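You operate a simulated robot arm through the tools that you are given. There is no shell and no other tool. Be economical: measure what you need, move in short steps, check, and stop when the job is done.

Carry out the task below with a simulated robot arm. There is one attempt and no reset: what you move stays moved.

JOB
Put things in order on the desk top. At the end: the blue glass cleaner bottle is on the green coaster; the clear glass jar (marked "Stowrell") stands where the black clip stood; the purple scent pot stands on top of the pink blotter; the black clip stands where the blue glass cleaner bottle stood; whatever was shut is shut again. Leave all else as you found it, and nothing knocked over.
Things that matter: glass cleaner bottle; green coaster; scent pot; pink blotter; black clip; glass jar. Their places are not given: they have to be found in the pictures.

It is judged by the outcome, as a careful person would: the job done as asked, and still so three seconds after it is handed in. It fails if anything else is knocked over, pushed out of place, dropped, spilled or broken.

ROBOT AND FRAMES
A 6-joint arm with a two-finger parallel gripper, fixed in place. Base frame: the origin is at the foot of the arm, x ahead of it, y to its left, z up; the work surface is at about z = 0. Lengths are in m, angles in degrees, forces in N, time in s.
With the tool pointing down near the work surface it reaches from about 0.14 to 0.58 m from the base axis. Its first joint turns from -66.0 to 66.0 degrees. Payload 2.1 kg.
The TCP is the grasp point between the finger pads, 0.03 m short of the fingertips. In the tool frame z runs along the fingers and y along their closing line. Largest opening 0.094 m; finger width 0.028, thickness 0.01; the body of the gripper, 0.05 by 0.096 m, starts 0.055 m behind the TCP.
Orientation is that of the tool frame in the base frame, as a unit quaternion [x, y, z, w]. With the fingers straight down and closing along the base's y, the tool's x points along the base's -x, its y along +y and its z along -z.

CONTROLS
- The arm moves only by the tool apply_moves. Its argument "motion" is a list of rows, each a list of 6 numbers: the shift along the tool's x, y, z in units of 20 mm (1.0 is 20 mm), then the turn, a rotation vector about the tool's x, y, z in units of 6 degrees (1.0 is 6 degrees). In form: [[tx, ty, tz, wx, wy, wz], ...]. A call has 1 to 12 rows; each row shifts and turns the commanded pose from where the row before left it, along the tool's axes as they then stand. "jaw" is the finger opening in m, from 0 to 0.094, set as the call begins (left out, the last holds). A call with a number of a shift or a turn outside -1 to 1 is refused whole. A row lasts 0.2 s, in which the tool goes at most 0.05 m and 8.6 degrees; a call with a longer step from one row to the next is refused whole, and so is a gripper value outside its range. A pose out of reach is approached as far as the arm can. The call stops where the force on the tool passes 40 N (or 10 N more than at its start, if that is more) or the arm is blocked; 0.2 s more then pass. Each finger travels about 0.072 m/s and halts on what it meets, pressing with about 33 N; the grip force reading is that of the motor and also rises with nothing between the fingers. The clock runs only during rows and for 0.2 s after the last one: add rows that do not move to give the fingers time. The reply holds the time, the measured pose of the TCP, the force on the tool along the base axes, the opening and the grip force, in the units named above and with some noise, and new pictures: "views" is both (left out), scene, wrist or none.
- Cameras (640 x 400 px; columns grow to the right, rows downward): "scene" is fixed at [0.0574, -0.3767, 0.4777]; the picture's right is [0.74, -0.67, 0.00], its down [-0.42, -0.46, -0.78] and it looks along [0.53, 0.57, -0.63] (base axes); focal length 238 px, centre (320, 200). "wrist" rides on the gripper at [-0.037, 0, -0.058] in the tool frame; the picture's right is [0.00, -1.00, 0.00], its down [0.97, 0.00, -0.24] and it looks along [0.24, 0.00, 0.97] (tool axes); focal length 218 px, centre (320, 200).
- point_at(camera, pixels): for up to 12 pixels [column, row] of the newest picture of that camera ("zoom" is the newest enlarged one), the place [x, y, z] in the base frame of the surface seen there, good to about 0.002 m. It takes no simulated time.
- close_up(camera, box): a new picture of the part [left, top, right, bottom] of that camera's present view, enlarged. It takes no simulated time.
- finish_job(): hands the job in; it is judged then, once.

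Keep the steps short. Do not move on a guess: measure, check each grasp and each placing, and mend mistakes. In all there are 80 turns and 120 pictures (those below and enlarged ones count). Leave the gripper open and the arm clear of the work at the hand-in unless told otherwise, and finish with a single line.

The tools are called after ">>>" by a JSON object that holds its "name" and its "arguments". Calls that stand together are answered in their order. apply_moves: Moves the arm, as the interface text tells. Its arguments: {"type":"object","properties":{"motion":{"type":"array","items":{"type":"array","items":{"type":"number"}}},"jaw":{"type":"number"},"views":{"type":"string","enum":["both","scene","wrist","none"]}},"required":["motion"]} The other tools are called the same way: point_at (camera, pixels) gives the place of the surface under pixels of a picture; close_up (camera, box) takes an enlarged picture of a part of a camera's view; finish_job () hands the job in.

At the start:

```text
t: 0.0
tool_pos: [0.3214, -0.1664, 0.3333]
orientation: [-0.001, 1.0, 0.0, 0.001]
ft_force: [0.1, 0.4, -0.9]
finger_gap: 0.0939
gripper_force: 0.0
```

scene: 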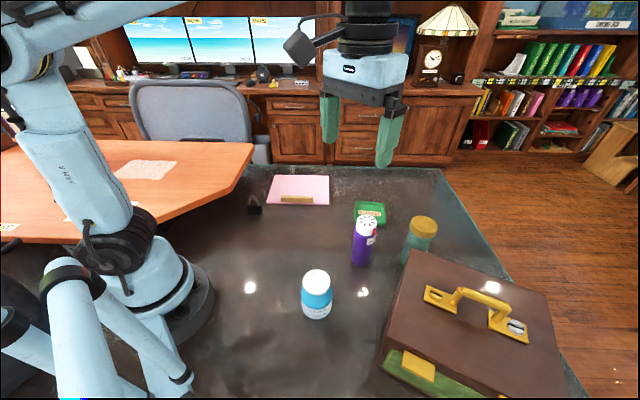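
wrist: 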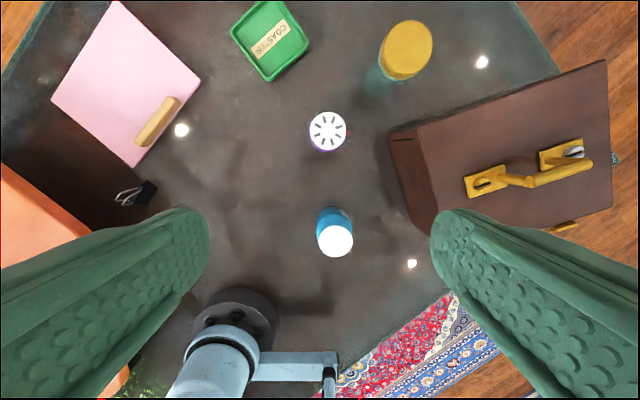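

I see a blue bottle at about (317,295), a purple pot (363,240), a jar with a yellow lid (420,235), a green coaster (370,212), a pink blotter (298,190) and a black clip (255,204). I'll enlarge the views and measure.

>>> {"name": "close_up", "arguments": {"camera": "scene", "box": [230, 160, 450, 330]}}

>>> {"name": "close_up", "arguments": {"camera": "wrist", "box": [40, 0, 460, 270]}}

>>> {"name": "point_at", "arguments": {"camera": "wrist", "pixels": [[328, 131], [336, 240], [335, 213], [405, 48], [270, 40], [117, 2], [52, 100], [135, 166], [200, 82], [158, 121], [146, 192], [125, 196]]}}

>>> {"name": "point_at", "arguments": {"camera": "scene", "pixels": [[316, 278], [316, 295], [316, 315], [366, 225], [361, 250], [361, 264], [423, 224], [417, 245], [255, 200], [255, 211], [370, 212], [298, 199]]}}

```text
2.35 times, centred on (340, 245) of scene
```

zoom: 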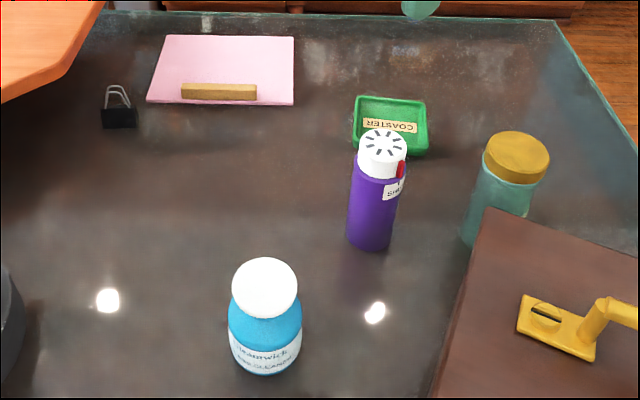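

```text
1.48 times, centred on (250, 135) of wrist
```

zoom: 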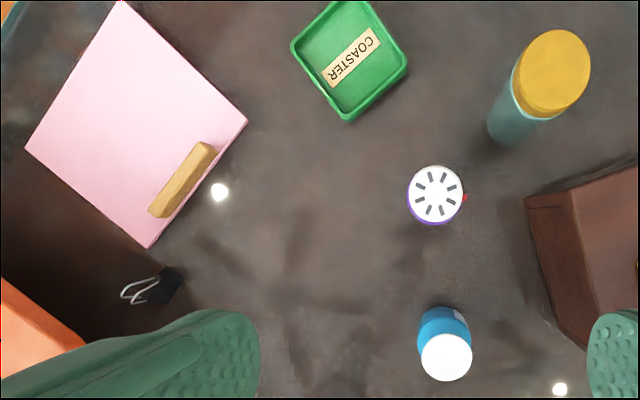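

```text
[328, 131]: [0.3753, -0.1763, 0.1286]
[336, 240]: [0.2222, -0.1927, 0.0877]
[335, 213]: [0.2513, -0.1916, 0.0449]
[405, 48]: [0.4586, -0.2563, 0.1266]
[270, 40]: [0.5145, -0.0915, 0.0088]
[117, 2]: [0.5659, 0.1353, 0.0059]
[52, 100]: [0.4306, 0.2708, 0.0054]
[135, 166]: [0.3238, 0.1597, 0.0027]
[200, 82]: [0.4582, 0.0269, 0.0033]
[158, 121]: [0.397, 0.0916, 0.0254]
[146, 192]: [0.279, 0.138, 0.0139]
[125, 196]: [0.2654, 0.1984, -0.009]
```

```text
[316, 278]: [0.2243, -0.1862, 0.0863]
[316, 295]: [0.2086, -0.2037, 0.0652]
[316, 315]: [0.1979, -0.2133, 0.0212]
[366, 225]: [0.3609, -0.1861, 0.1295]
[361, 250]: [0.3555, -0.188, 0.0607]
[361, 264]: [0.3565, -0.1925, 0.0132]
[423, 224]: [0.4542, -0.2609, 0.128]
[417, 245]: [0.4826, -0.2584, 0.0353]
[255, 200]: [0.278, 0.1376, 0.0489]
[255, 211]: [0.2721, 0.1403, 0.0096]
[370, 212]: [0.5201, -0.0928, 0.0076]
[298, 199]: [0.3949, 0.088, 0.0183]
```

Next I'll check the jar for its label and look at the case.

>>> {"name": "close_up", "arguments": {"camera": "scene", "box": [370, 200, 570, 400]}}

>>> {"name": "close_up", "arguments": {"camera": "scene", "box": [390, 200, 450, 270]}}

>>> {"name": "close_up", "arguments": {"camera": "scene", "box": [230, 180, 290, 220]}}

>>> {"name": "point_at", "arguments": {"camera": "scene", "pixels": [[412, 253], [549, 292], [380, 350], [450, 297], [500, 325], [420, 365], [430, 380], [480, 300], [405, 262]]}}

```text
2.00 times, centred on (470, 300) of scene
```

zoom: 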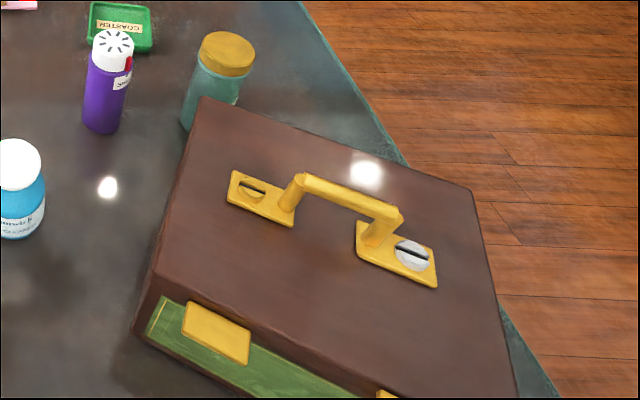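

```text
5.71 times, centred on (420, 235) of scene
```

zoom: 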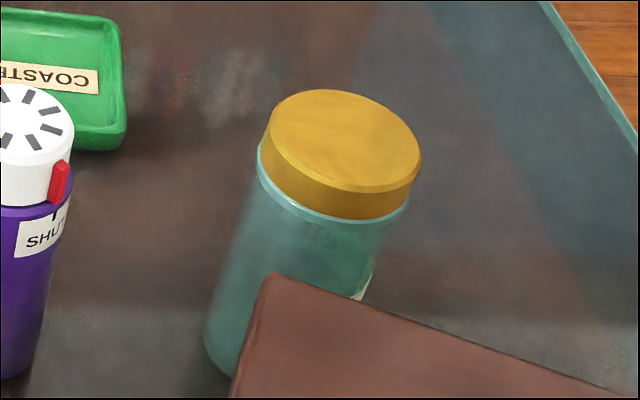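

```text
10.00 times, centred on (260, 200) of scene
```

zoom: 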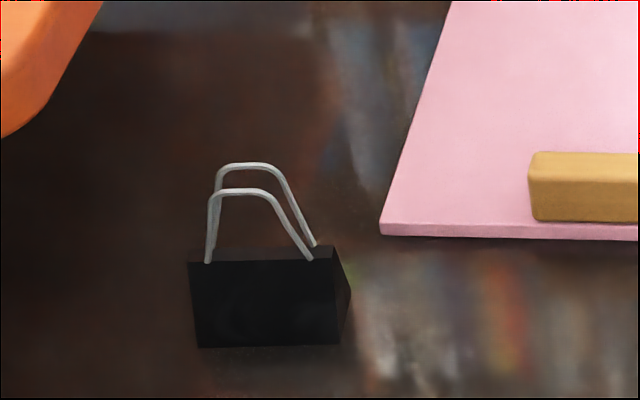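

```text
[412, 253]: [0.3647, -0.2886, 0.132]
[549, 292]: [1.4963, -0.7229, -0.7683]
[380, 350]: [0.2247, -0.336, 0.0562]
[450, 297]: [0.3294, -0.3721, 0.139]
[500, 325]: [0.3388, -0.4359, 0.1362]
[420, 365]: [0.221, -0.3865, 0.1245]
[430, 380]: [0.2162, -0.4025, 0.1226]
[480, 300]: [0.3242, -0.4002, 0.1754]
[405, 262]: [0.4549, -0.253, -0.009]
```

The pot has a red slide with a "SHUT" label on its -y side, so I must not touch that. I'll move the gripper above the bottle at z≈0.2 for a closer look. I also want heights on the orange table and the clip.

>>> {"name": "point_at", "arguments": {"camera": "scene", "pixels": [[220, 190], [200, 210], [240, 170], [249, 213], [264, 213], [249, 206], [263, 205]]}}

>>> {"name": "apply_moves", "arguments": {"motion": [[0.686, -0.171, 0.95, 0, 0, 0], [0.686, -0.171, 0.95, 0, 0, 0], [0.686, -0.171, 0.95, 0, 0, 0], [0.686, -0.171, 0.95, 0, 0, 0], [0.686, -0.171, 0.95, 0, 0, 0], [0.686, -0.171, 0.95, 0, 0, 0], [0.686, -0.171, 0.95, 0, 0, 0]]}}

```text
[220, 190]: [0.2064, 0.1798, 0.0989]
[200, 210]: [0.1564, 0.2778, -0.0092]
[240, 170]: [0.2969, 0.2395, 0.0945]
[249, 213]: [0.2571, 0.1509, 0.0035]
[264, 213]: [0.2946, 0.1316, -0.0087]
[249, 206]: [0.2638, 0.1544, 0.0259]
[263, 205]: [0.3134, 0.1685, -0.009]
```

```text
t: 1.6
tool_pos: [0.225, -0.1912, 0.1976]
orientation: [-0.001, 1.0, 0.0, 0.0]
ft_force: [-0.3, -0.3, 0.6]
finger_gap: 0.0938
gripper_force: 0.1
```

scene: 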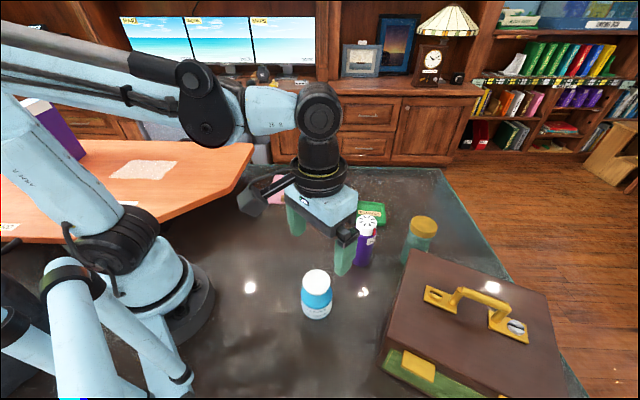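
wrist: 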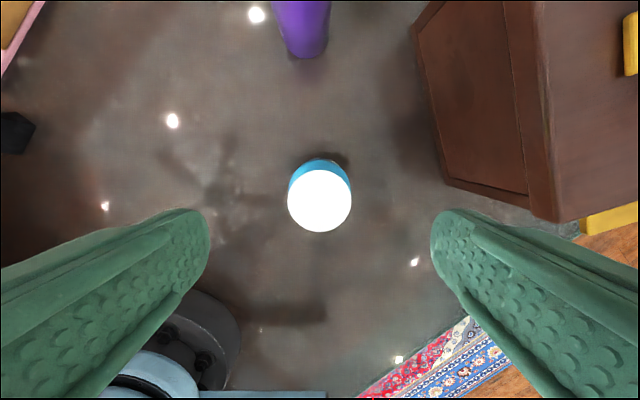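

>>> {"name": "point_at", "arguments": {"camera": "wrist", "pixels": [[320, 201], [320, 172], [290, 201], [350, 201], [320, 230], [320, 162], [250, 260], [400, 150], [320, 140]]}}

>>> {"name": "point_at", "arguments": {"camera": "scene", "pixels": [[316, 317], [302, 300], [332, 300], [316, 325], [220, 200], [247, 168], [200, 230], [240, 200]]}}

>>> {"name": "close_up", "arguments": {"camera": "scene", "box": [285, 260, 349, 330]}}

```text
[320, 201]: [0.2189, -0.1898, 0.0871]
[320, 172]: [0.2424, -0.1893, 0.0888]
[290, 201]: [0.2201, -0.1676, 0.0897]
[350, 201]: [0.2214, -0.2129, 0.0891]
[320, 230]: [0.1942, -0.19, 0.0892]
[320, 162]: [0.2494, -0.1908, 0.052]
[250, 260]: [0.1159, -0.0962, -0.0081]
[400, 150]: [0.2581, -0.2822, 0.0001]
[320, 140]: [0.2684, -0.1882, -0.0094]
```

```text
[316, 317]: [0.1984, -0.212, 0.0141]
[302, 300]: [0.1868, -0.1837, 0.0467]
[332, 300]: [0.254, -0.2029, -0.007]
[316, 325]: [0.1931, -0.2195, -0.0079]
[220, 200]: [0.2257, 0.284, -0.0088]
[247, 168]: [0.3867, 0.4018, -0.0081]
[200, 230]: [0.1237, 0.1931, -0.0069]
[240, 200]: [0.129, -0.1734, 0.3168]
```

```text
5.71 times, centred on (317, 295) of scene
```

zoom: 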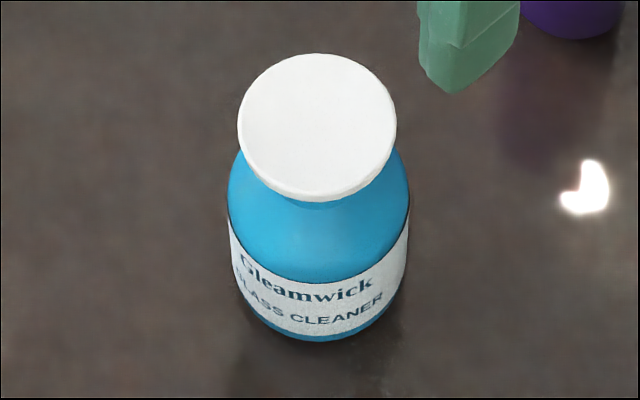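

The bottle centre is at about (0.219,-0.190), its top is at z=0.089, and the desk is at z≈-0.0085. I'll go straight down around its body to z=0.041, keeping the palm clear of the cap, then close.

>>> {"name": "apply_moves", "arguments": {"motion": [[0.3, 0.06, 0.979, 0, 0, 0], [0, 0, 0.979, 0, 0, 0], [0, 0, 0.979, 0, 0, 0], [0, 0, 0.979, 0, 0, 0], [0, 0, 0.979, 0, 0, 0], [0, 0, 0.979, 0, 0, 0], [0, 0, 0.979, 0, 0, 0], [0, 0, 0.979, 0, 0, 0]], "views": "scene"}}

>>> {"name": "apply_moves", "arguments": {"motion": [[0, 0, 0, 0, 0, 0], [0, 0, 0, 0, 0, 0], [0, 0, 0, 0, 0, 0]], "jaw": 0.052, "views": "wrist"}}

```text
t: 3.4
tool_pos: [0.2197, -0.19, 0.0409]
orientation: [0.0, 1.0, 0.0, 0.001]
ft_force: [-1.1, 0.0, 0.2]
finger_gap: 0.0939
gripper_force: 0.1
```

scene: 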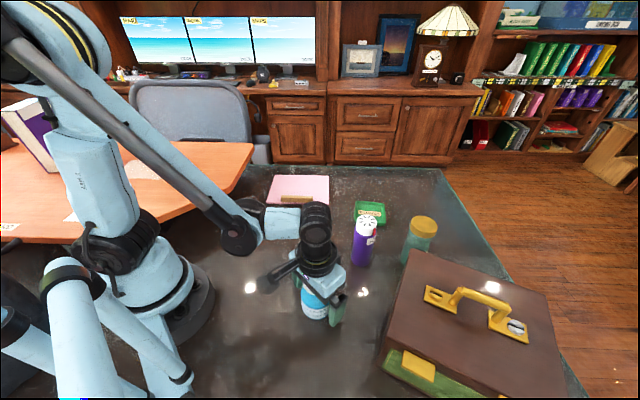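

```text
t: 4.2
tool_pos: [0.2199, -0.1912, 0.042]
orientation: [0.0, 1.0, 0.0, 0.001]
ft_force: [-0.6, 0.3, -0.6]
finger_gap: 0.0608
gripper_force: 33.5
```

wrist: 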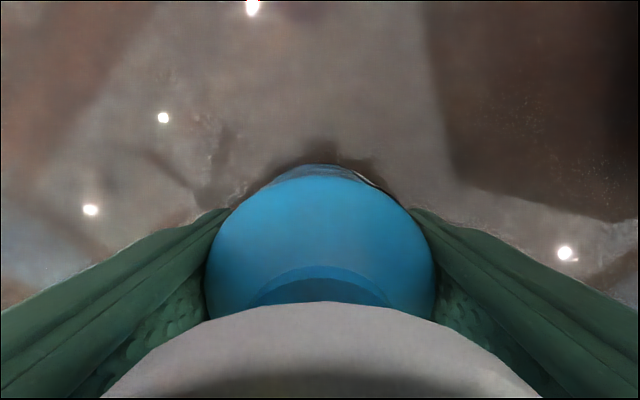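

The grip holds with the gap at 0.061. I'll lift straight up 0.17 m, then measure the coaster's edges.

>>> {"name": "apply_moves", "arguments": {"motion": [[0, 0, -0.95, 0, 0, 0], [0, 0, -0.95, 0, 0, 0], [0, 0, -0.95, 0, 0, 0], [0, 0, -0.95, 0, 0, 0], [0, 0, -0.95, 0, 0, 0], [0, 0, -0.95, 0, 0, 0], [0, 0, -0.95, 0, 0, 0], [0, 0, -0.95, 0, 0, 0], [0, 0, -0.95, 0, 0, 0]], "views": "both"}}

>>> {"name": "close_up", "arguments": {"camera": "scene", "box": [330, 190, 410, 240]}}

```text
t: 6.2
tool_pos: [0.2187, -0.1895, 0.2135]
orientation: [-0.001, 1.0, 0.0, 0.001]
ft_force: [-0.4, -0.7, -3.3]
finger_gap: 0.0607
gripper_force: 32.8
```

scene: 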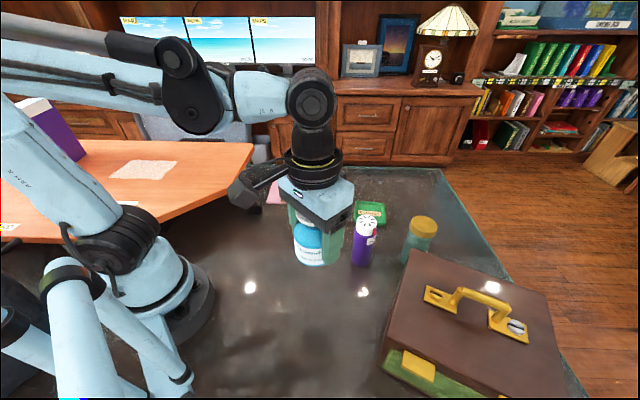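
wrist: 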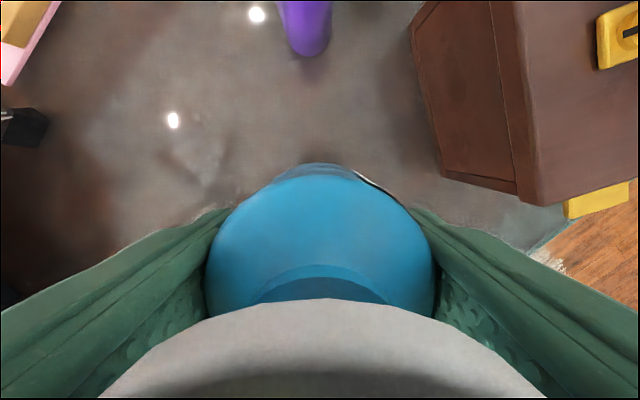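

```text
8.00 times, centred on (370, 215) of scene
```

zoom: 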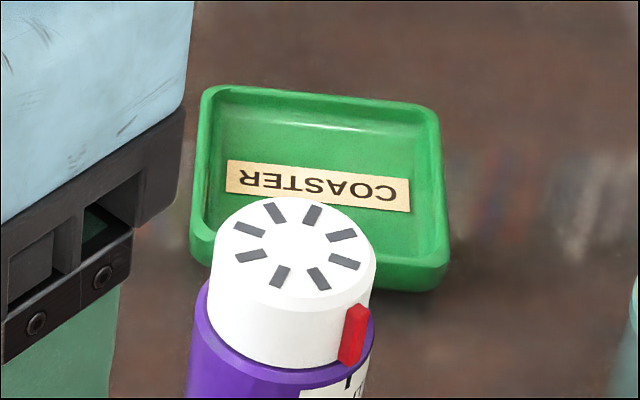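

>>> {"name": "point_at", "arguments": {"camera": "zoom", "pixels": [[206, 92], [432, 110], [445, 258], [195, 235], [320, 150], [225, 135], [415, 150], [320, 100], [430, 240], [230, 205], [400, 235], [318, 185]]}}

```text
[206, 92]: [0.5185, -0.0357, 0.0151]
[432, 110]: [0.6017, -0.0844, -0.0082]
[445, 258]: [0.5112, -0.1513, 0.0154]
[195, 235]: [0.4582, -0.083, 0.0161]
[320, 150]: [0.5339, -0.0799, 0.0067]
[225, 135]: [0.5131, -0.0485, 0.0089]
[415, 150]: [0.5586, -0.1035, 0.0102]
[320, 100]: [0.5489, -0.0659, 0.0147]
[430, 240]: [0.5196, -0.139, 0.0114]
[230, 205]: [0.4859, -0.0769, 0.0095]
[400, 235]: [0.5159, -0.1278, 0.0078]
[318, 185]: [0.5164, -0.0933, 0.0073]
```

Coaster centre is about (0.515,-0.0935), floor z=0.007 and rim 0.0155. I'll carry the bottle high: +y first, then +x.

>>> {"name": "apply_moves", "arguments": {"motion": [[0, 0.96, 0, 0, 0, 0], [0, 0.96, 0, 0, 0, 0], [0, 0.96, 0, 0, 0, 0], [0, 0.96, 0, 0, 0, 0], [0, 0.96, 0, 0, 0, 0], [-0.99, 0, 0, 0, 0, 0], [-0.99, 0, 0, 0, 0, 0], [-0.99, 0, 0, 0, 0, 0], [-0.99, 0, 0, 0, 0, 0], [-0.99, 0, 0, 0, 0, 0], [-0.99, 0, 0, 0, 0, 0]], "views": "none"}}

>>> {"name": "apply_moves", "arguments": {"motion": [[-0.985, 0, 0, 0, 0, 0], [-0.985, 0, 0, 0, 0, 0], [-0.985, 0, 0, 0, 0, 0], [-0.985, 0, 0, 0, 0, 0], [-0.985, 0, 0, 0, 0, 0], [-0.985, 0, 0, 0, 0, 0], [-0.985, 0, 0, 0, 0, 0], [-0.985, 0, 0, 0, 0, 0], [-0.985, 0, 0, 0, 0, 0], [0, 0, 0, 0, 0, 0]]}}

```text
t: 8.6
tool_pos: [0.3367, -0.095, 0.2122]
orientation: [-0.001, 1.0, 0.0, 0.001]
ft_force: [-0.1, 0.7, -3.5]
finger_gap: 0.061
gripper_force: 32.8
```

```text
t: 10.8
tool_pos: [0.5158, -0.0927, 0.2149]
orientation: [-0.001, 1.0, 0.0, 0.001]
ft_force: [-0.9, 0.2, -3.1]
finger_gap: 0.0608
gripper_force: 33.0
```

scene: 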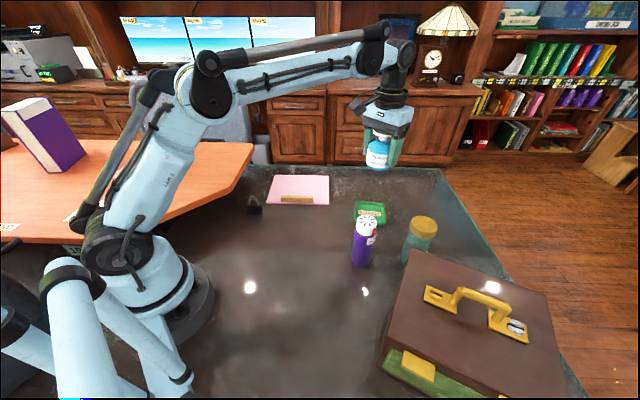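
wrist: 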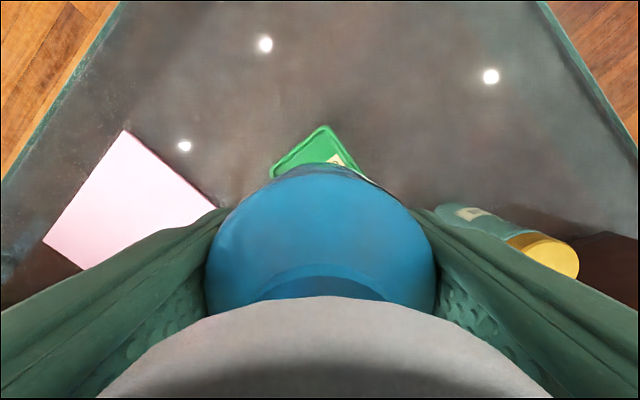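

>>> {"name": "point_at", "arguments": {"camera": "wrist", "pixels": [[322, 129], [272, 175], [330, 150], [460, 212], [480, 212]]}}

>>> {"name": "close_up", "arguments": {"camera": "wrist", "box": [410, 180, 610, 305]}}

>>> {"name": "apply_moves", "arguments": {"motion": [[0, 0, 0.95, 0, 0, 0], [0, 0, 0.95, 0, 0, 0], [0, 0, 0.95, 0, 0, 0], [0, 0, 0.95, 0, 0, 0], [0, 0, 0.95, 0, 0, 0], [0, 0, 0.95, 0, 0, 0], [0, 0, 0.95, 0, 0, 0], [0, 0, 0, 0, 0, 0]]}}

```text
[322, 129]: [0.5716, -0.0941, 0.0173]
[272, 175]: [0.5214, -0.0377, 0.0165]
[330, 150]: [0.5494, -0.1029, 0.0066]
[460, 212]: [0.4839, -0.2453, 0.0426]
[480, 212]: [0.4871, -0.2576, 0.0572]
```

```text
3.20 times, centred on (510, 242) of wrist
```

zoom: 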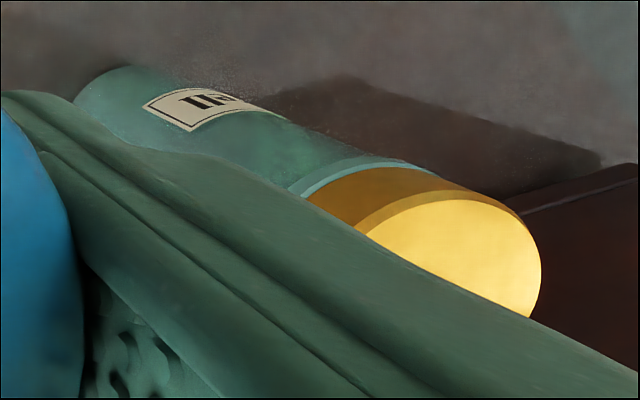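

```text
t: 12.6
tool_pos: [0.5146, -0.0937, 0.08]
orientation: [-0.001, 1.0, -0.001, 0.001]
ft_force: [-0.9, 0.4, -3.2]
finger_gap: 0.0606
gripper_force: 32.8
```

scene: 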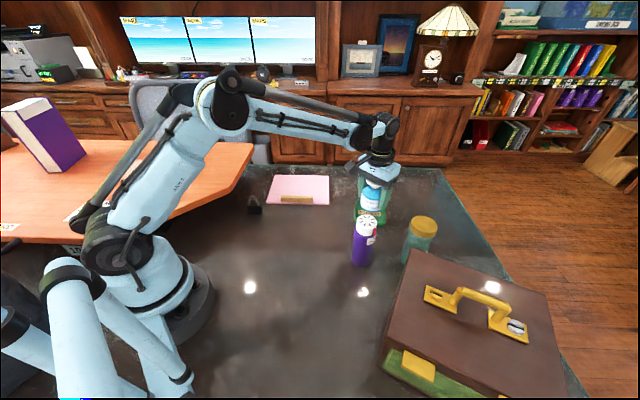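
wrist: 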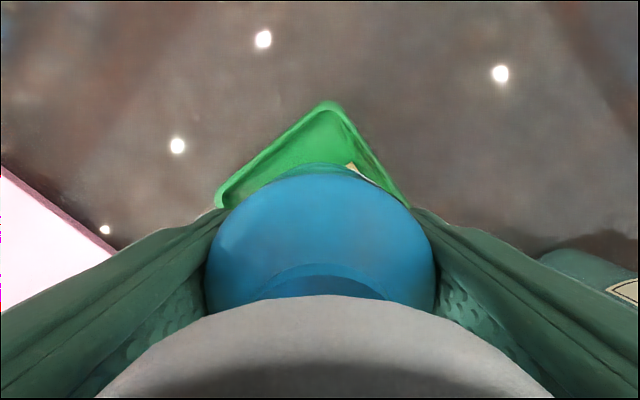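

The bottle is centred over the tray. I'll ease it down 22 mm while watching the force.

>>> {"name": "apply_moves", "arguments": {"motion": [[0, 0.08, 0.35, 0, 0, 0], [0, 0, 0.35, 0, 0, 0], [0, 0, 0.2, 0, 0, 0], [0, 0, 0.15, 0, 0, 0], [0, 0, 0.1, 0, 0, 0], [0, 0, 0, 0, 0, 0]]}}

>>> {"name": "close_up", "arguments": {"camera": "scene", "box": [330, 150, 420, 240]}}

```text
t: 14.0
tool_pos: [0.5147, -0.0905, 0.058]
orientation: [0.0, 1.0, 0.0, 0.001]
ft_force: [0.2, 0.0, -3.2]
finger_gap: 0.0607
gripper_force: 33.1
```

scene: 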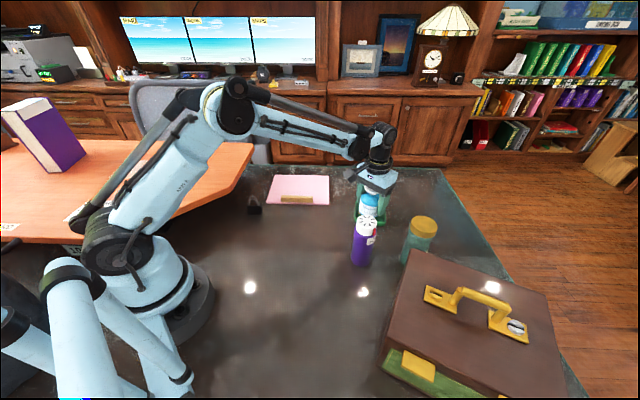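
wrist: 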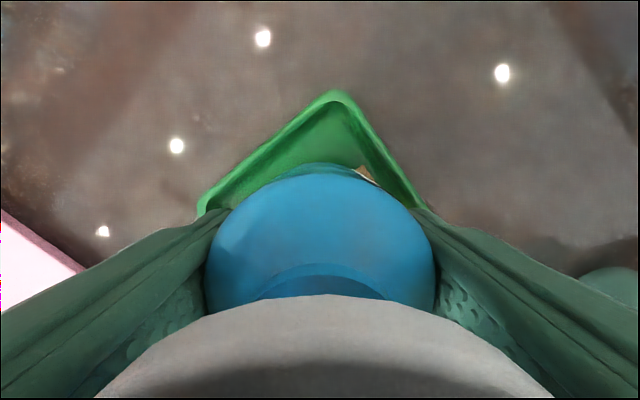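

```text
4.44 times, centred on (375, 195) of scene
```

zoom: 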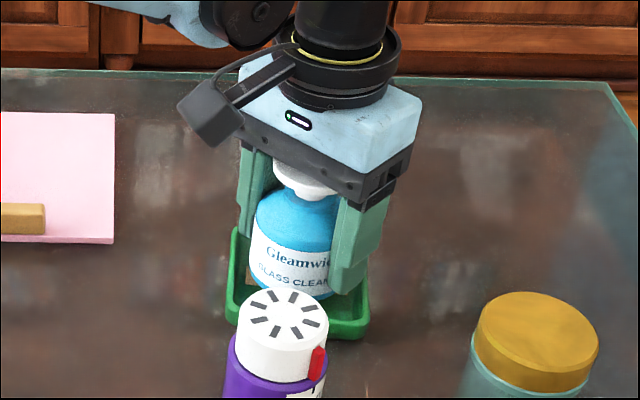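

The force still shows only the bottle's weight. I'll go down in 0.8 mm steps until it touches.

>>> {"name": "apply_moves", "arguments": {"motion": [[0, -0.05, 0.04, 0, 0, 0], [0, 0, 0.04, 0, 0, 0], [0, 0, 0, 0, 0, 0]], "views": "none"}}

```text
t: 14.8
tool_pos: [0.5144, -0.0938, 0.0566]
orientation: [-0.001, 1.0, 0.001, 0.001]
ft_force: [0.5, -0.8, -3.0]
finger_gap: 0.0606
gripper_force: 32.9
```

>>> {"name": "apply_moves", "arguments": {"motion": [[0, 0, 0.04, 0, 0, 0], [0, 0, 0.04, 0, 0, 0], [0, 0, 0, 0, 0, 0]], "views": "none"}}

```text
t: 15.6
tool_pos: [0.5146, -0.0927, 0.0551]
orientation: [-0.001, 1.0, 0.001, 0.001]
ft_force: [-0.2, 0.7, -4.2]
finger_gap: 0.0604
gripper_force: 32.9
```

>>> {"name": "apply_moves", "arguments": {"motion": [[0, 0, 0.04, 0, 0, 0], [0, 0, 0.04, 0, 0, 0], [0, 0, 0, 0, 0, 0]], "views": "none"}}

```text
t: 16.4
tool_pos: [0.5161, -0.0934, 0.0524]
orientation: [-0.001, 1.0, -0.001, 0.001]
ft_force: [0.0, 1.0, -2.7]
finger_gap: 0.0606
gripper_force: 32.7
```

>>> {"name": "apply_moves", "arguments": {"motion": [[0, 0, 0.04, 0, 0, 0], [0, 0, 0, 0, 0, 0]]}}

>>> {"name": "close_up", "arguments": {"camera": "scene", "box": [340, 170, 400, 235]}}

```text
t: 17.0
tool_pos: [0.5157, -0.0933, 0.052]
orientation: [0.0, 1.0, 0.0, 0.001]
ft_force: [-0.2, -0.4, -3.1]
finger_gap: 0.0609
gripper_force: 32.9
```

scene: 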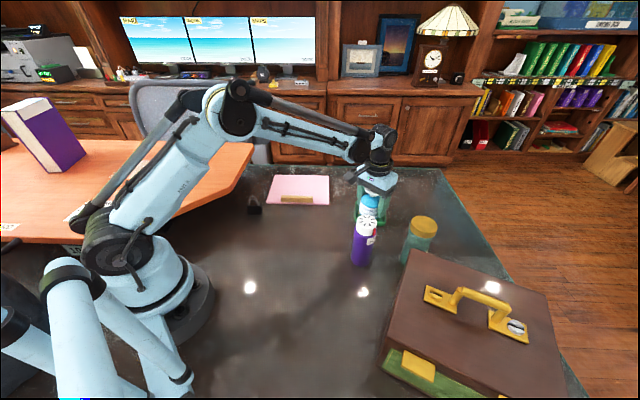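
wrist: 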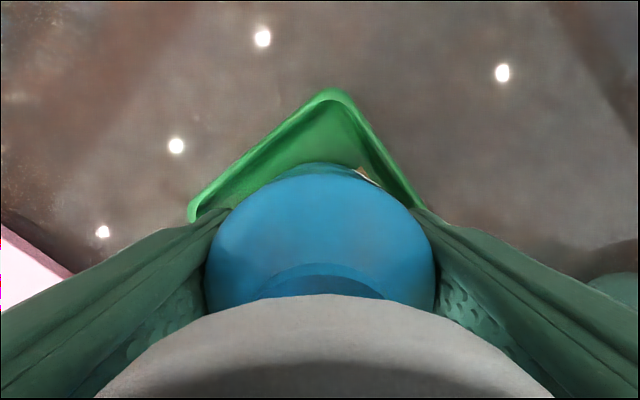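

```text
6.15 times, centred on (370, 202) of scene
```

zoom: 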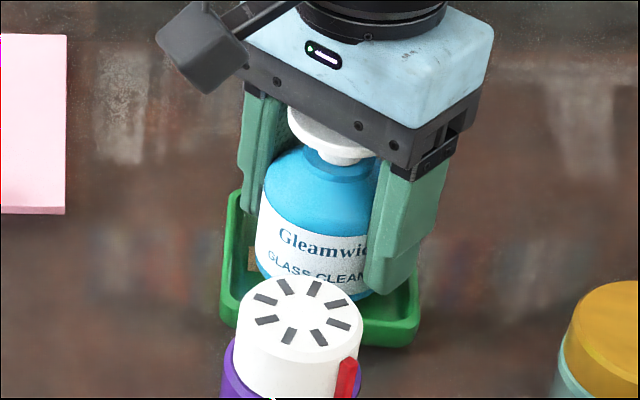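

The pictures and readings suggest the desk's glass top is really at z≈0 and point_at sees through it. That would put contact at TCP z≈0.048, so I'll keep lowering gently.

>>> {"name": "apply_moves", "arguments": {"motion": [[0, 0, 0.05, 0, 0, 0], [0, 0, 0.05, 0, 0, 0], [0, 0, 0.04, 0, 0, 0], [0, 0, 0, 0, 0, 0]], "views": "none"}}

>>> {"name": "apply_moves", "arguments": {"motion": [[0, 0, 0.04, 0, 0, 0], [0, 0, 0, 0, 0, 0]], "views": "none"}}

```text
t: 18.0
tool_pos: [0.5153, -0.0932, 0.0495]
orientation: [-0.001, 1.0, 0.001, -0.001]
ft_force: [-0.7, 0.2, -2.2]
finger_gap: 0.0606
gripper_force: 33.6
```

```text
t: 18.6
tool_pos: [0.5164, -0.0933, 0.0494]
orientation: [0.0, 1.0, 0.001, 0.001]
ft_force: [-0.8, 0.2, -0.1]
finger_gap: 0.0609
gripper_force: 32.9
```

The weight has come off the tool, so the bottle has made contact. One more half millimetre, then I open.

>>> {"name": "apply_moves", "arguments": {"motion": [[0, 0, 0.025, 0, 0, 0], [0, 0, 0, 0, 0, 0]], "views": "none"}}

>>> {"name": "apply_moves", "arguments": {"motion": [[0, 0, 0, 0, 0, 0], [0, 0, 0, 0, 0, 0], [0, 0, 0, 0, 0, 0]], "jaw": 0.088}}

```text
t: 19.2
tool_pos: [0.5144, -0.0936, 0.0491]
orientation: [0.0, 1.0, 0.0, 0.002]
ft_force: [1.3, -3.8, 7.4]
finger_gap: 0.0607
gripper_force: 32.7
```

```text
t: 20.0
tool_pos: [0.5151, -0.0915, 0.0487]
orientation: [-0.001, 1.0, 0.0, 0.001]
ft_force: [-0.2, -0.7, -0.2]
finger_gap: 0.0881
gripper_force: 0.0
```

scene: 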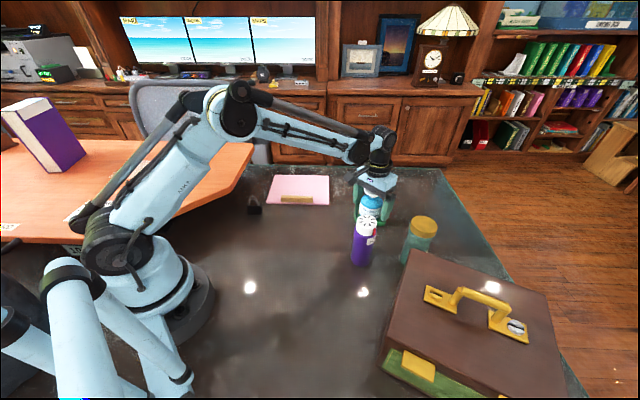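
wrist: 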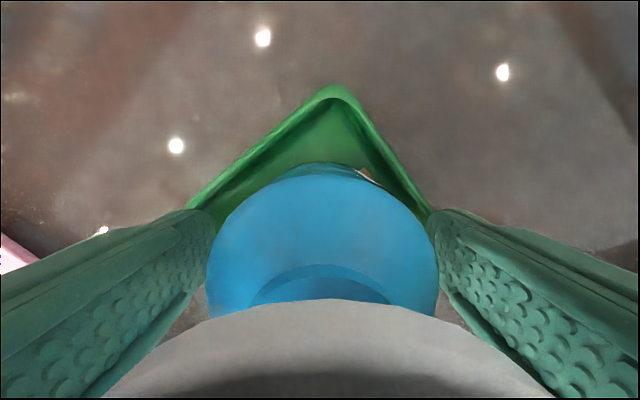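

Released. I'll rise straight up to z≈0.25 to look at the result and at the jar.

>>> {"name": "apply_moves", "arguments": {"motion": [[0, 0, -0.5, 0, 0, 0], [0, 0, -0.9, 0, 0, 0], [0, 0, -0.95, 0, 0, 0], [0, 0, -0.95, 0, 0, 0], [0, 0, -0.95, 0, 0, 0], [0, 0, -0.95, 0, 0, 0], [0, 0, -0.95, 0, 0, 0], [0, 0, -0.95, 0, 0, 0], [0, 0, -0.95, 0, 0, 0], [0, 0, -0.95, 0, 0, 0], [0, 0, -0.95, 0, 0, 0]]}}

>>> {"name": "close_up", "arguments": {"camera": "scene", "box": [330, 160, 450, 270]}}

```text
t: 22.4
tool_pos: [0.5147, -0.0924, 0.2477]
orientation: [-0.001, 1.0, 0.0, 0.0]
ft_force: [0.4, -0.8, -1.1]
finger_gap: 0.088
gripper_force: 0.0
```

scene: 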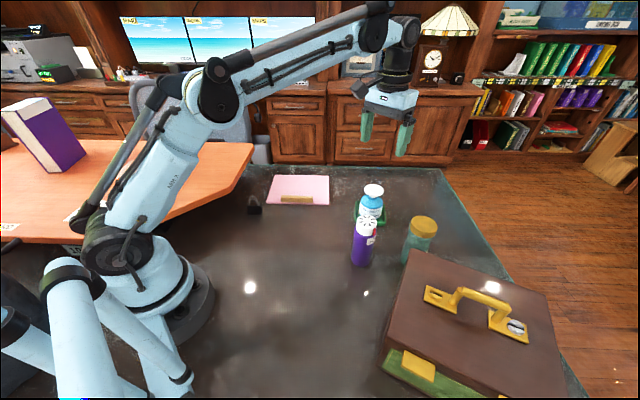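
wrist: 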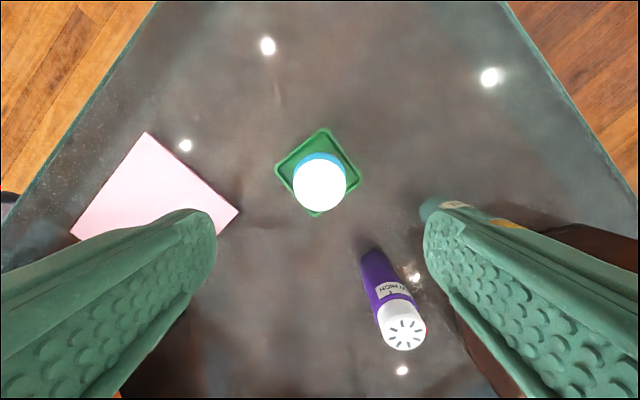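

```text
3.64 times, centred on (390, 215) of scene
```

zoom: 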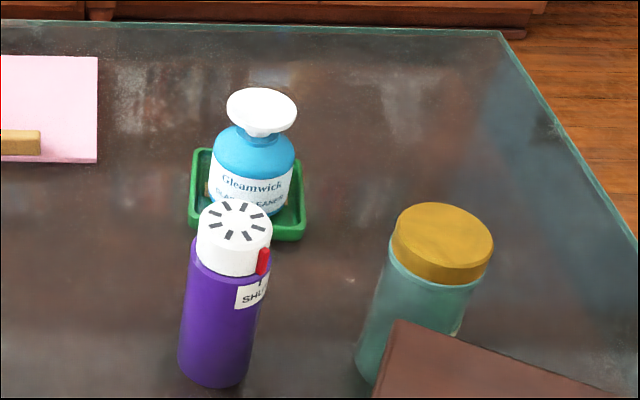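

The bottle stands upright on the coaster. Next I'll move to look down on the clip.

>>> {"name": "apply_moves", "arguments": {"motion": [[0.896, 0.967, 0.1, 0, 0, 0], [0.896, 0.967, 0.1, 0, 0, 0], [0.896, 0.967, 0.1, 0, 0, 0], [0.896, 0.967, 0.1, 0, 0, 0], [0.896, 0.967, 0.1, 0, 0, 0], [0.896, 0.967, 0.1, 0, 0, 0], [0.896, 0.967, 0.1, 0, 0, 0], [0.896, 0.967, 0.1, 0, 0, 0], [0.896, 0.967, 0.1, 0, 0, 0], [0.896, 0.967, 0.1, 0, 0, 0], [0.896, 0.967, 0.1, 0, 0, 0], [0.896, 0.967, 0.1, 0, 0, 0]]}}

>>> {"name": "close_up", "arguments": {"camera": "wrist", "box": [240, 140, 400, 260]}}

```text
t: 25.0
tool_pos: [0.2969, 0.1369, 0.2237]
orientation: [-0.001, 1.0, 0.001, 0.0]
ft_force: [0.4, -0.2, -0.6]
finger_gap: 0.0881
gripper_force: 0.0
```

scene: 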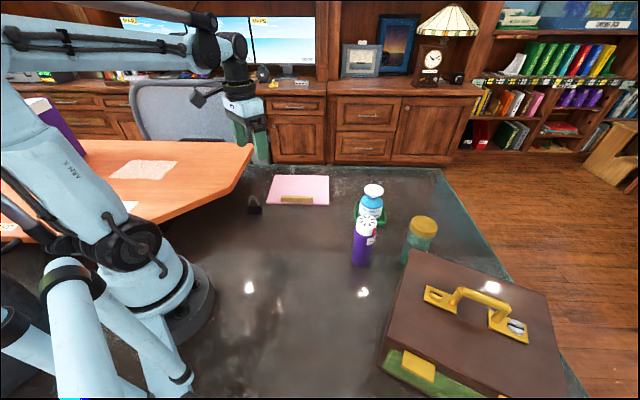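
wrist: 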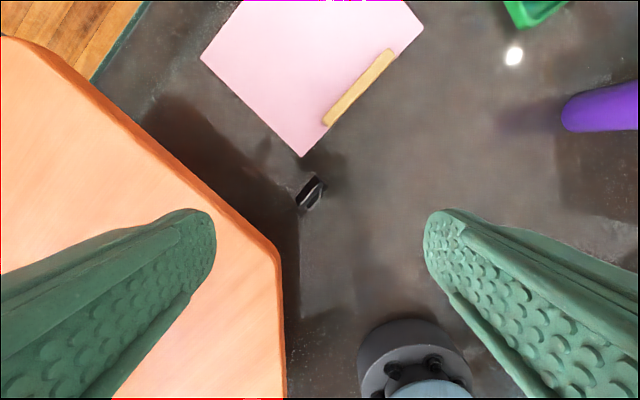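

```text
3.33 times, centred on (320, 200) of wrist
```

zoom: 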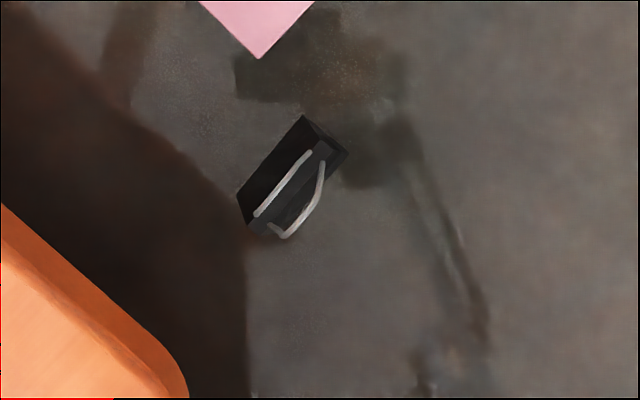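

>>> {"name": "point_at", "arguments": {"camera": "zoom", "pixels": [[300, 122], [340, 152], [245, 195], [272, 228], [285, 160], [320, 148], [262, 215], [295, 195], [310, 210], [290, 165]]}}

>>> {"name": "point_at", "arguments": {"camera": "wrist", "pixels": [[278, 255], [270, 238], [220, 190], [281, 300], [281, 370], [150, 122], [303, 157], [330, 122], [240, 260], [100, 95]]}}

```text
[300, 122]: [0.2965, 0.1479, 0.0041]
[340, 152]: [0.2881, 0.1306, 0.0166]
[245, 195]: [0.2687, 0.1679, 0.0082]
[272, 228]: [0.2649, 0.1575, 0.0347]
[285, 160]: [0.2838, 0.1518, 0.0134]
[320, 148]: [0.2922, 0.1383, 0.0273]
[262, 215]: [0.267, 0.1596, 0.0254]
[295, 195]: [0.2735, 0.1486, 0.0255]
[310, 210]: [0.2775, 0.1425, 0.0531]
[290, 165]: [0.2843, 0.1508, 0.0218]
```

```text
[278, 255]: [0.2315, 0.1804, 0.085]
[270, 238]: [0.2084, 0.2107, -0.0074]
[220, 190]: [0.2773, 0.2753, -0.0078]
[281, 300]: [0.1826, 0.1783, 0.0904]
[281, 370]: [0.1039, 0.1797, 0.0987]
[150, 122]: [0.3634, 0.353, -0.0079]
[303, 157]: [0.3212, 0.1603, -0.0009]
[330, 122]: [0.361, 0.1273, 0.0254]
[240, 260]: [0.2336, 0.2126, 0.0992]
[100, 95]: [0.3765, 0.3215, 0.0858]
```

The clip is centred near (0.277,0.149), with its long axis along about (0.79,-0.61). The raised orange table corner at (0.23,0.18,0.1) is close. I'll grip the clip across its thickness, since the gripper stays clear of the table that way: turn about 37.7° and come to z≈0.15.

>>> {"name": "apply_moves", "arguments": {"motion": [[0.25, 0.15, 0.9, 0, 0, 0], [0.25, 0.15, 0.9, 0, 0, 0], [0.25, 0.15, 0.9, 0, 0, 0], [0.25, 0.15, 0.9, 0, 0, 0], [0, 0, 0, 0, 0, 0.897], [0, 0, 0, 0, 0, 0.897], [0, 0, 0, 0, 0, 0.897], [0, 0, 0, 0, 0, 0.897], [0, 0, 0, 0, 0, 0.897], [0, 0, 0, 0, 0, 0.897], [0, 0, 0, 0, 0, 0.897], [0, 0, 0, 0, 0, 0]], "jaw": 0.06}}

>>> {"name": "close_up", "arguments": {"camera": "wrist", "box": [240, 180, 400, 280]}}

```text
t: 27.6
tool_pos: [0.2808, 0.1497, 0.1501]
orientation: [0.323, 0.947, 0.0, 0.001]
ft_force: [-0.6, 0.1, -0.3]
finger_gap: 0.06
gripper_force: 0.1
```

scene: 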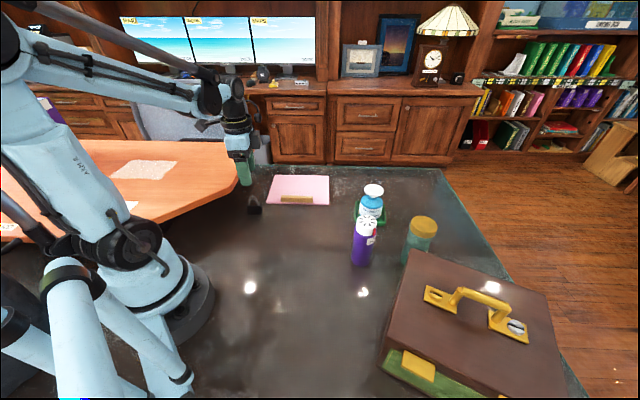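
wrist: 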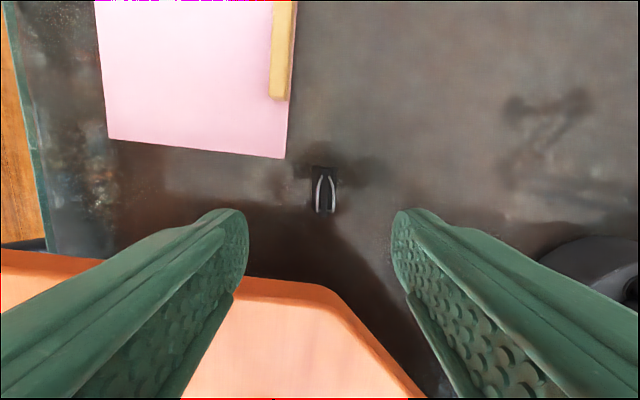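

```text
4.00 times, centred on (320, 230) of wrist
```

zoom: 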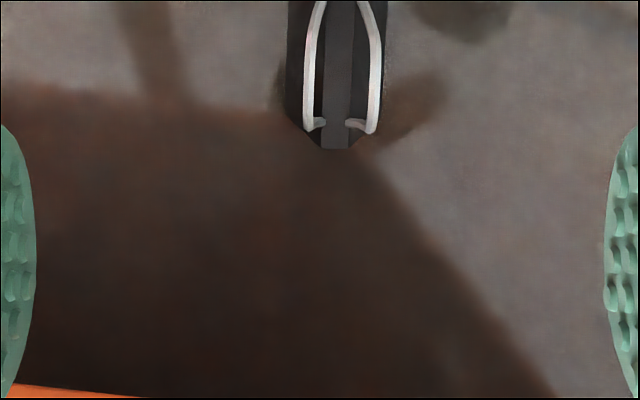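

>>> {"name": "point_at", "arguments": {"camera": "wrist", "pixels": [[324, 172], [324, 190], [324, 208], [324, 214], [324, 168], [314, 190], [335, 190], [317, 190], [331, 190]]}}

>>> {"name": "close_up", "arguments": {"camera": "wrist", "box": [290, 155, 360, 225]}}

```text
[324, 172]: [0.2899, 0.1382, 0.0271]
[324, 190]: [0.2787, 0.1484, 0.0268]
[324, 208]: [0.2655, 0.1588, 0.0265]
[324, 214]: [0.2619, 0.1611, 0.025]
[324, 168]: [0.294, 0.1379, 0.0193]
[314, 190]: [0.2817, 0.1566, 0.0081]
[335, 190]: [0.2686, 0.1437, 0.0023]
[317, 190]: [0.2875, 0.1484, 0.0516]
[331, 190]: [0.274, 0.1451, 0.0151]
```

```text
5.71 times, centred on (325, 190) of wrist
```

zoom: 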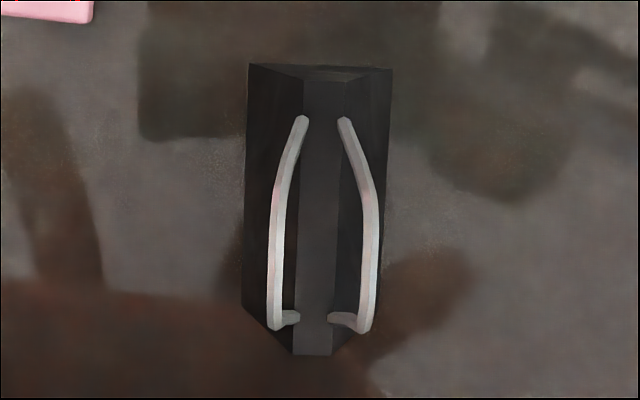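

The top centre reads (0.2777,0.1487,0.027), so I need a small sideways correction of about 3 mm. Then I'll descend to z≈0.036.

>>> {"name": "apply_moves", "arguments": {"motion": [[0.09, -0.16, 0.9, 0, 0, 0], [0, 0, 0.95, 0, 0, 0], [0, 0, 0.95, 0, 0, 0], [0, 0, 0.95, 0, 0, 0], [0, 0, 0.95, 0, 0, 0], [0, 0, 0.6, 0, 0, 0], [0, 0, 0.4, 0, 0, 0], [0, 0, 0, 0, 0, 0]]}}

>>> {"name": "close_up", "arguments": {"camera": "scene", "box": [210, 150, 300, 230]}}

```text
t: 29.4
tool_pos: [0.2779, 0.1498, 0.0356]
orientation: [0.322, 0.947, 0.001, 0.0]
ft_force: [-0.2, -0.1, 0.7]
finger_gap: 0.06
gripper_force: 0.0
```

scene: 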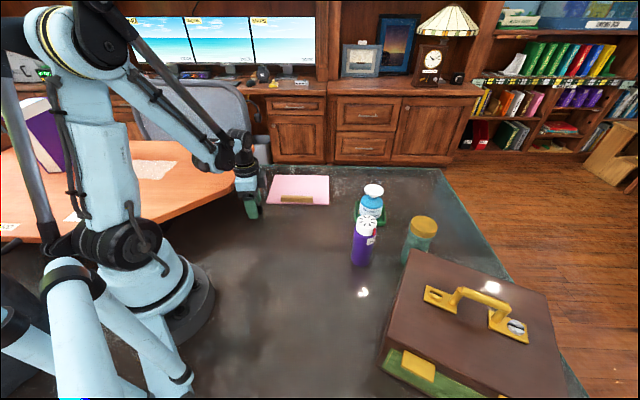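
wrist: 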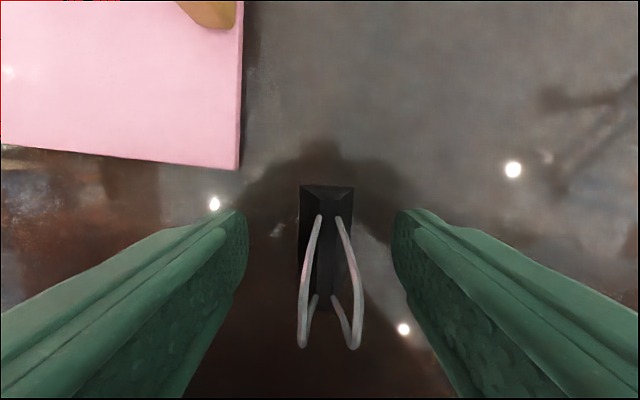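

```text
5.00 times, centred on (255, 190) of scene
```

zoom: 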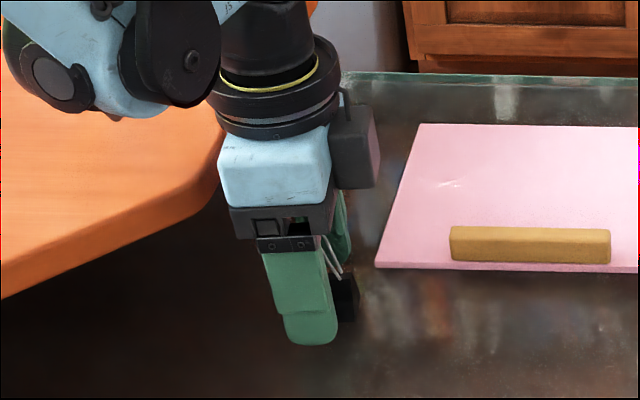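

The clip is centred between the fingers. Closing now.

>>> {"name": "apply_moves", "arguments": {"motion": [[0, 0, 0, 0, 0, 0], [0, 0, 0, 0, 0, 0], [0, 0, 0, 0, 0, 0], [0, 0, 0, 0, 0, 0]], "jaw": 0.01, "views": "wrist"}}

```text
t: 30.4
tool_pos: [0.2774, 0.1493, 0.0356]
orientation: [0.323, 0.946, 0.0, 0.001]
ft_force: [0.3, -0.6, 0.2]
finger_gap: 0.0175
gripper_force: 33.1
```

wrist: 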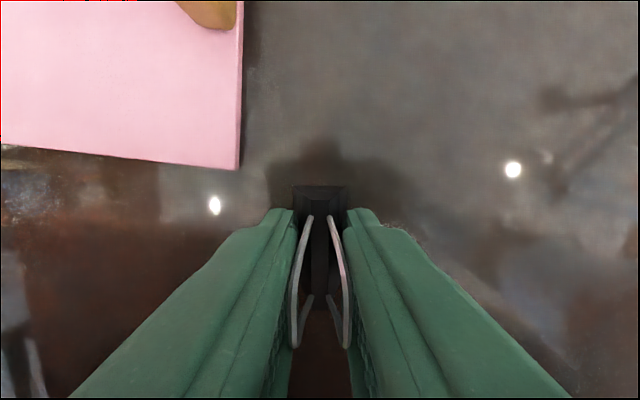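

It's gripped with the gap at 17.5 mm. I'll lift slowly and check.

>>> {"name": "apply_moves", "arguments": {"motion": [[0, 0, -0.3, 0, 0, 0], [0, 0, -0.6, 0, 0, 0], [0, 0, -0.7, 0, 0, 0], [0, 0, -0.8, 0, 0, 0], [0, 0, -0.8, 0, 0, 0], [0, 0, -0.8, 0, 0, 0], [0, 0, -0.8, 0, 0, 0], [0, 0, -0.8, 0, 0, 0], [0, 0, -0.8, 0, 0, 0]], "views": "wrist"}}

```text
t: 32.4
tool_pos: [0.277, 0.1484, 0.165]
orientation: [0.323, 0.947, 0.0, 0.001]
ft_force: [-0.6, -0.5, -0.1]
finger_gap: 0.0175
gripper_force: 32.6
```

wrist: 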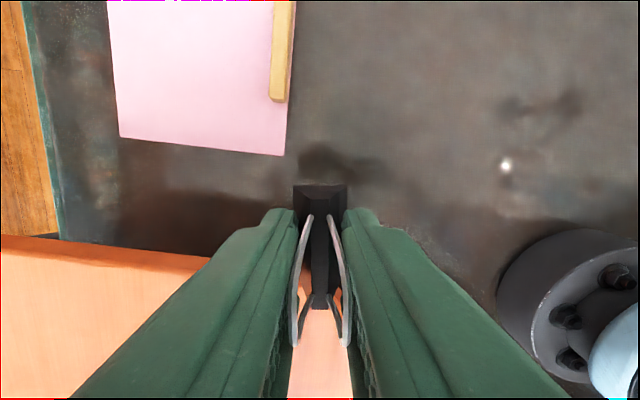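

The clip is held firmly. I'll carry it at z≈0.165 to the bottle's old spot at (0.2195,-0.190).

>>> {"name": "apply_moves", "arguments": {"motion": [[-0.504, -0.947, 0, 0, 0, 0], [-0.504, -0.947, 0, 0, 0, 0], [-0.504, -0.947, 0, 0, 0, 0], [-0.504, -0.947, 0, 0, 0, 0], [-0.504, -0.947, 0, 0, 0, 0], [-0.504, -0.947, 0, 0, 0, 0], [-0.504, -0.947, 0, 0, 0, 0], [-0.504, -0.947, 0, 0, 0, 0]], "views": "none"}}

>>> {"name": "apply_moves", "arguments": {"motion": [[-0.504, -0.947, 0, 0, 0, 0], [-0.504, -0.947, 0, 0, 0, 0], [-0.504, -0.947, 0, 0, 0, 0], [-0.504, -0.947, 0, 0, 0, 0], [-0.504, -0.947, 0, 0, 0, 0], [-0.504, -0.947, 0, 0, 0, 0], [-0.504, -0.947, 0, 0, 0, 0], [-0.504, -0.947, 0, 0, 0, 0], [0, 0, 0, 0, 0, 0]], "views": "both"}}

```text
t: 34.2
tool_pos: [0.2472, -0.0234, 0.1647]
orientation: [0.322, 0.947, 0.0, 0.001]
ft_force: [0.3, 0.2, -0.2]
finger_gap: 0.0175
gripper_force: 33.0
```

```text
t: 36.2
tool_pos: [0.2213, -0.1883, 0.1647]
orientation: [0.323, 0.947, 0.001, 0.001]
ft_force: [-0.2, -0.5, 0.2]
finger_gap: 0.017
gripper_force: 33.0
```

scene: 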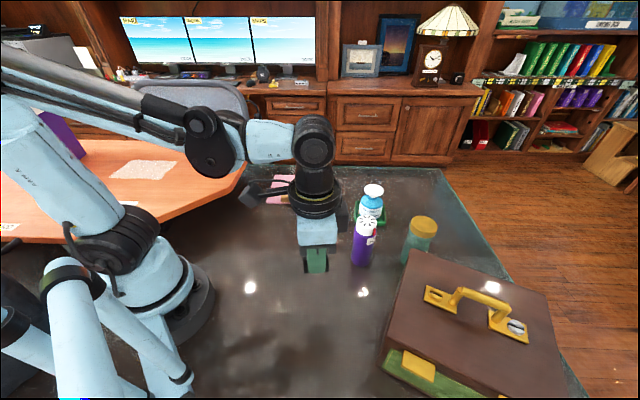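
wrist: 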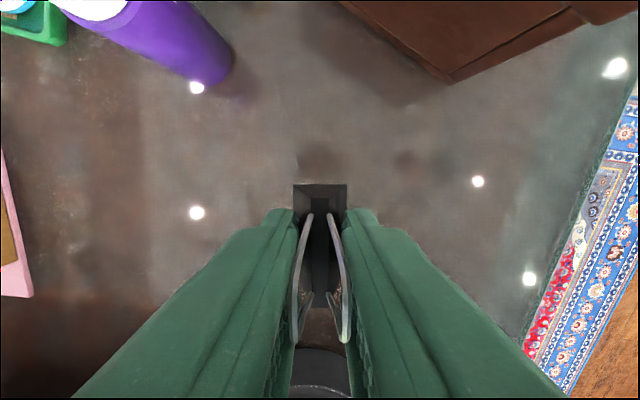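

The arm is above the spot. I'll descend to just above the surface.

>>> {"name": "apply_moves", "arguments": {"motion": [[0, -0.08, 0.9, 0, 0, 0], [0, 0, 0.95, 0, 0, 0], [0, 0, 0.95, 0, 0, 0], [0, 0, 0.95, 0, 0, 0], [0, 0, 0.95, 0, 0, 0], [0, 0, 0.9, 0, 0, 0], [0, 0, 0.5, 0, 0, 0], [0, 0, 0.2, 0, 0, 0], [0, 0, 0.06, 0, 0, 0], [0, 0, 0, 0, 0, 0]], "views": "wrist"}}

```text
t: 38.4
tool_pos: [0.219, -0.1896, 0.0376]
orientation: [0.323, 0.947, 0.0, 0.001]
ft_force: [-0.2, 1.4, 24.6]
finger_gap: 0.0169
gripper_force: 32.9
```

wrist: 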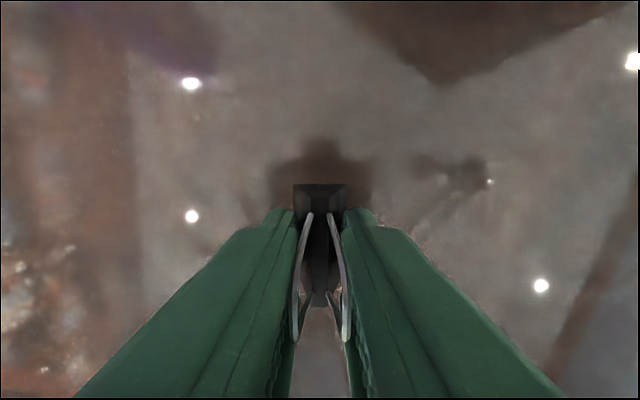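

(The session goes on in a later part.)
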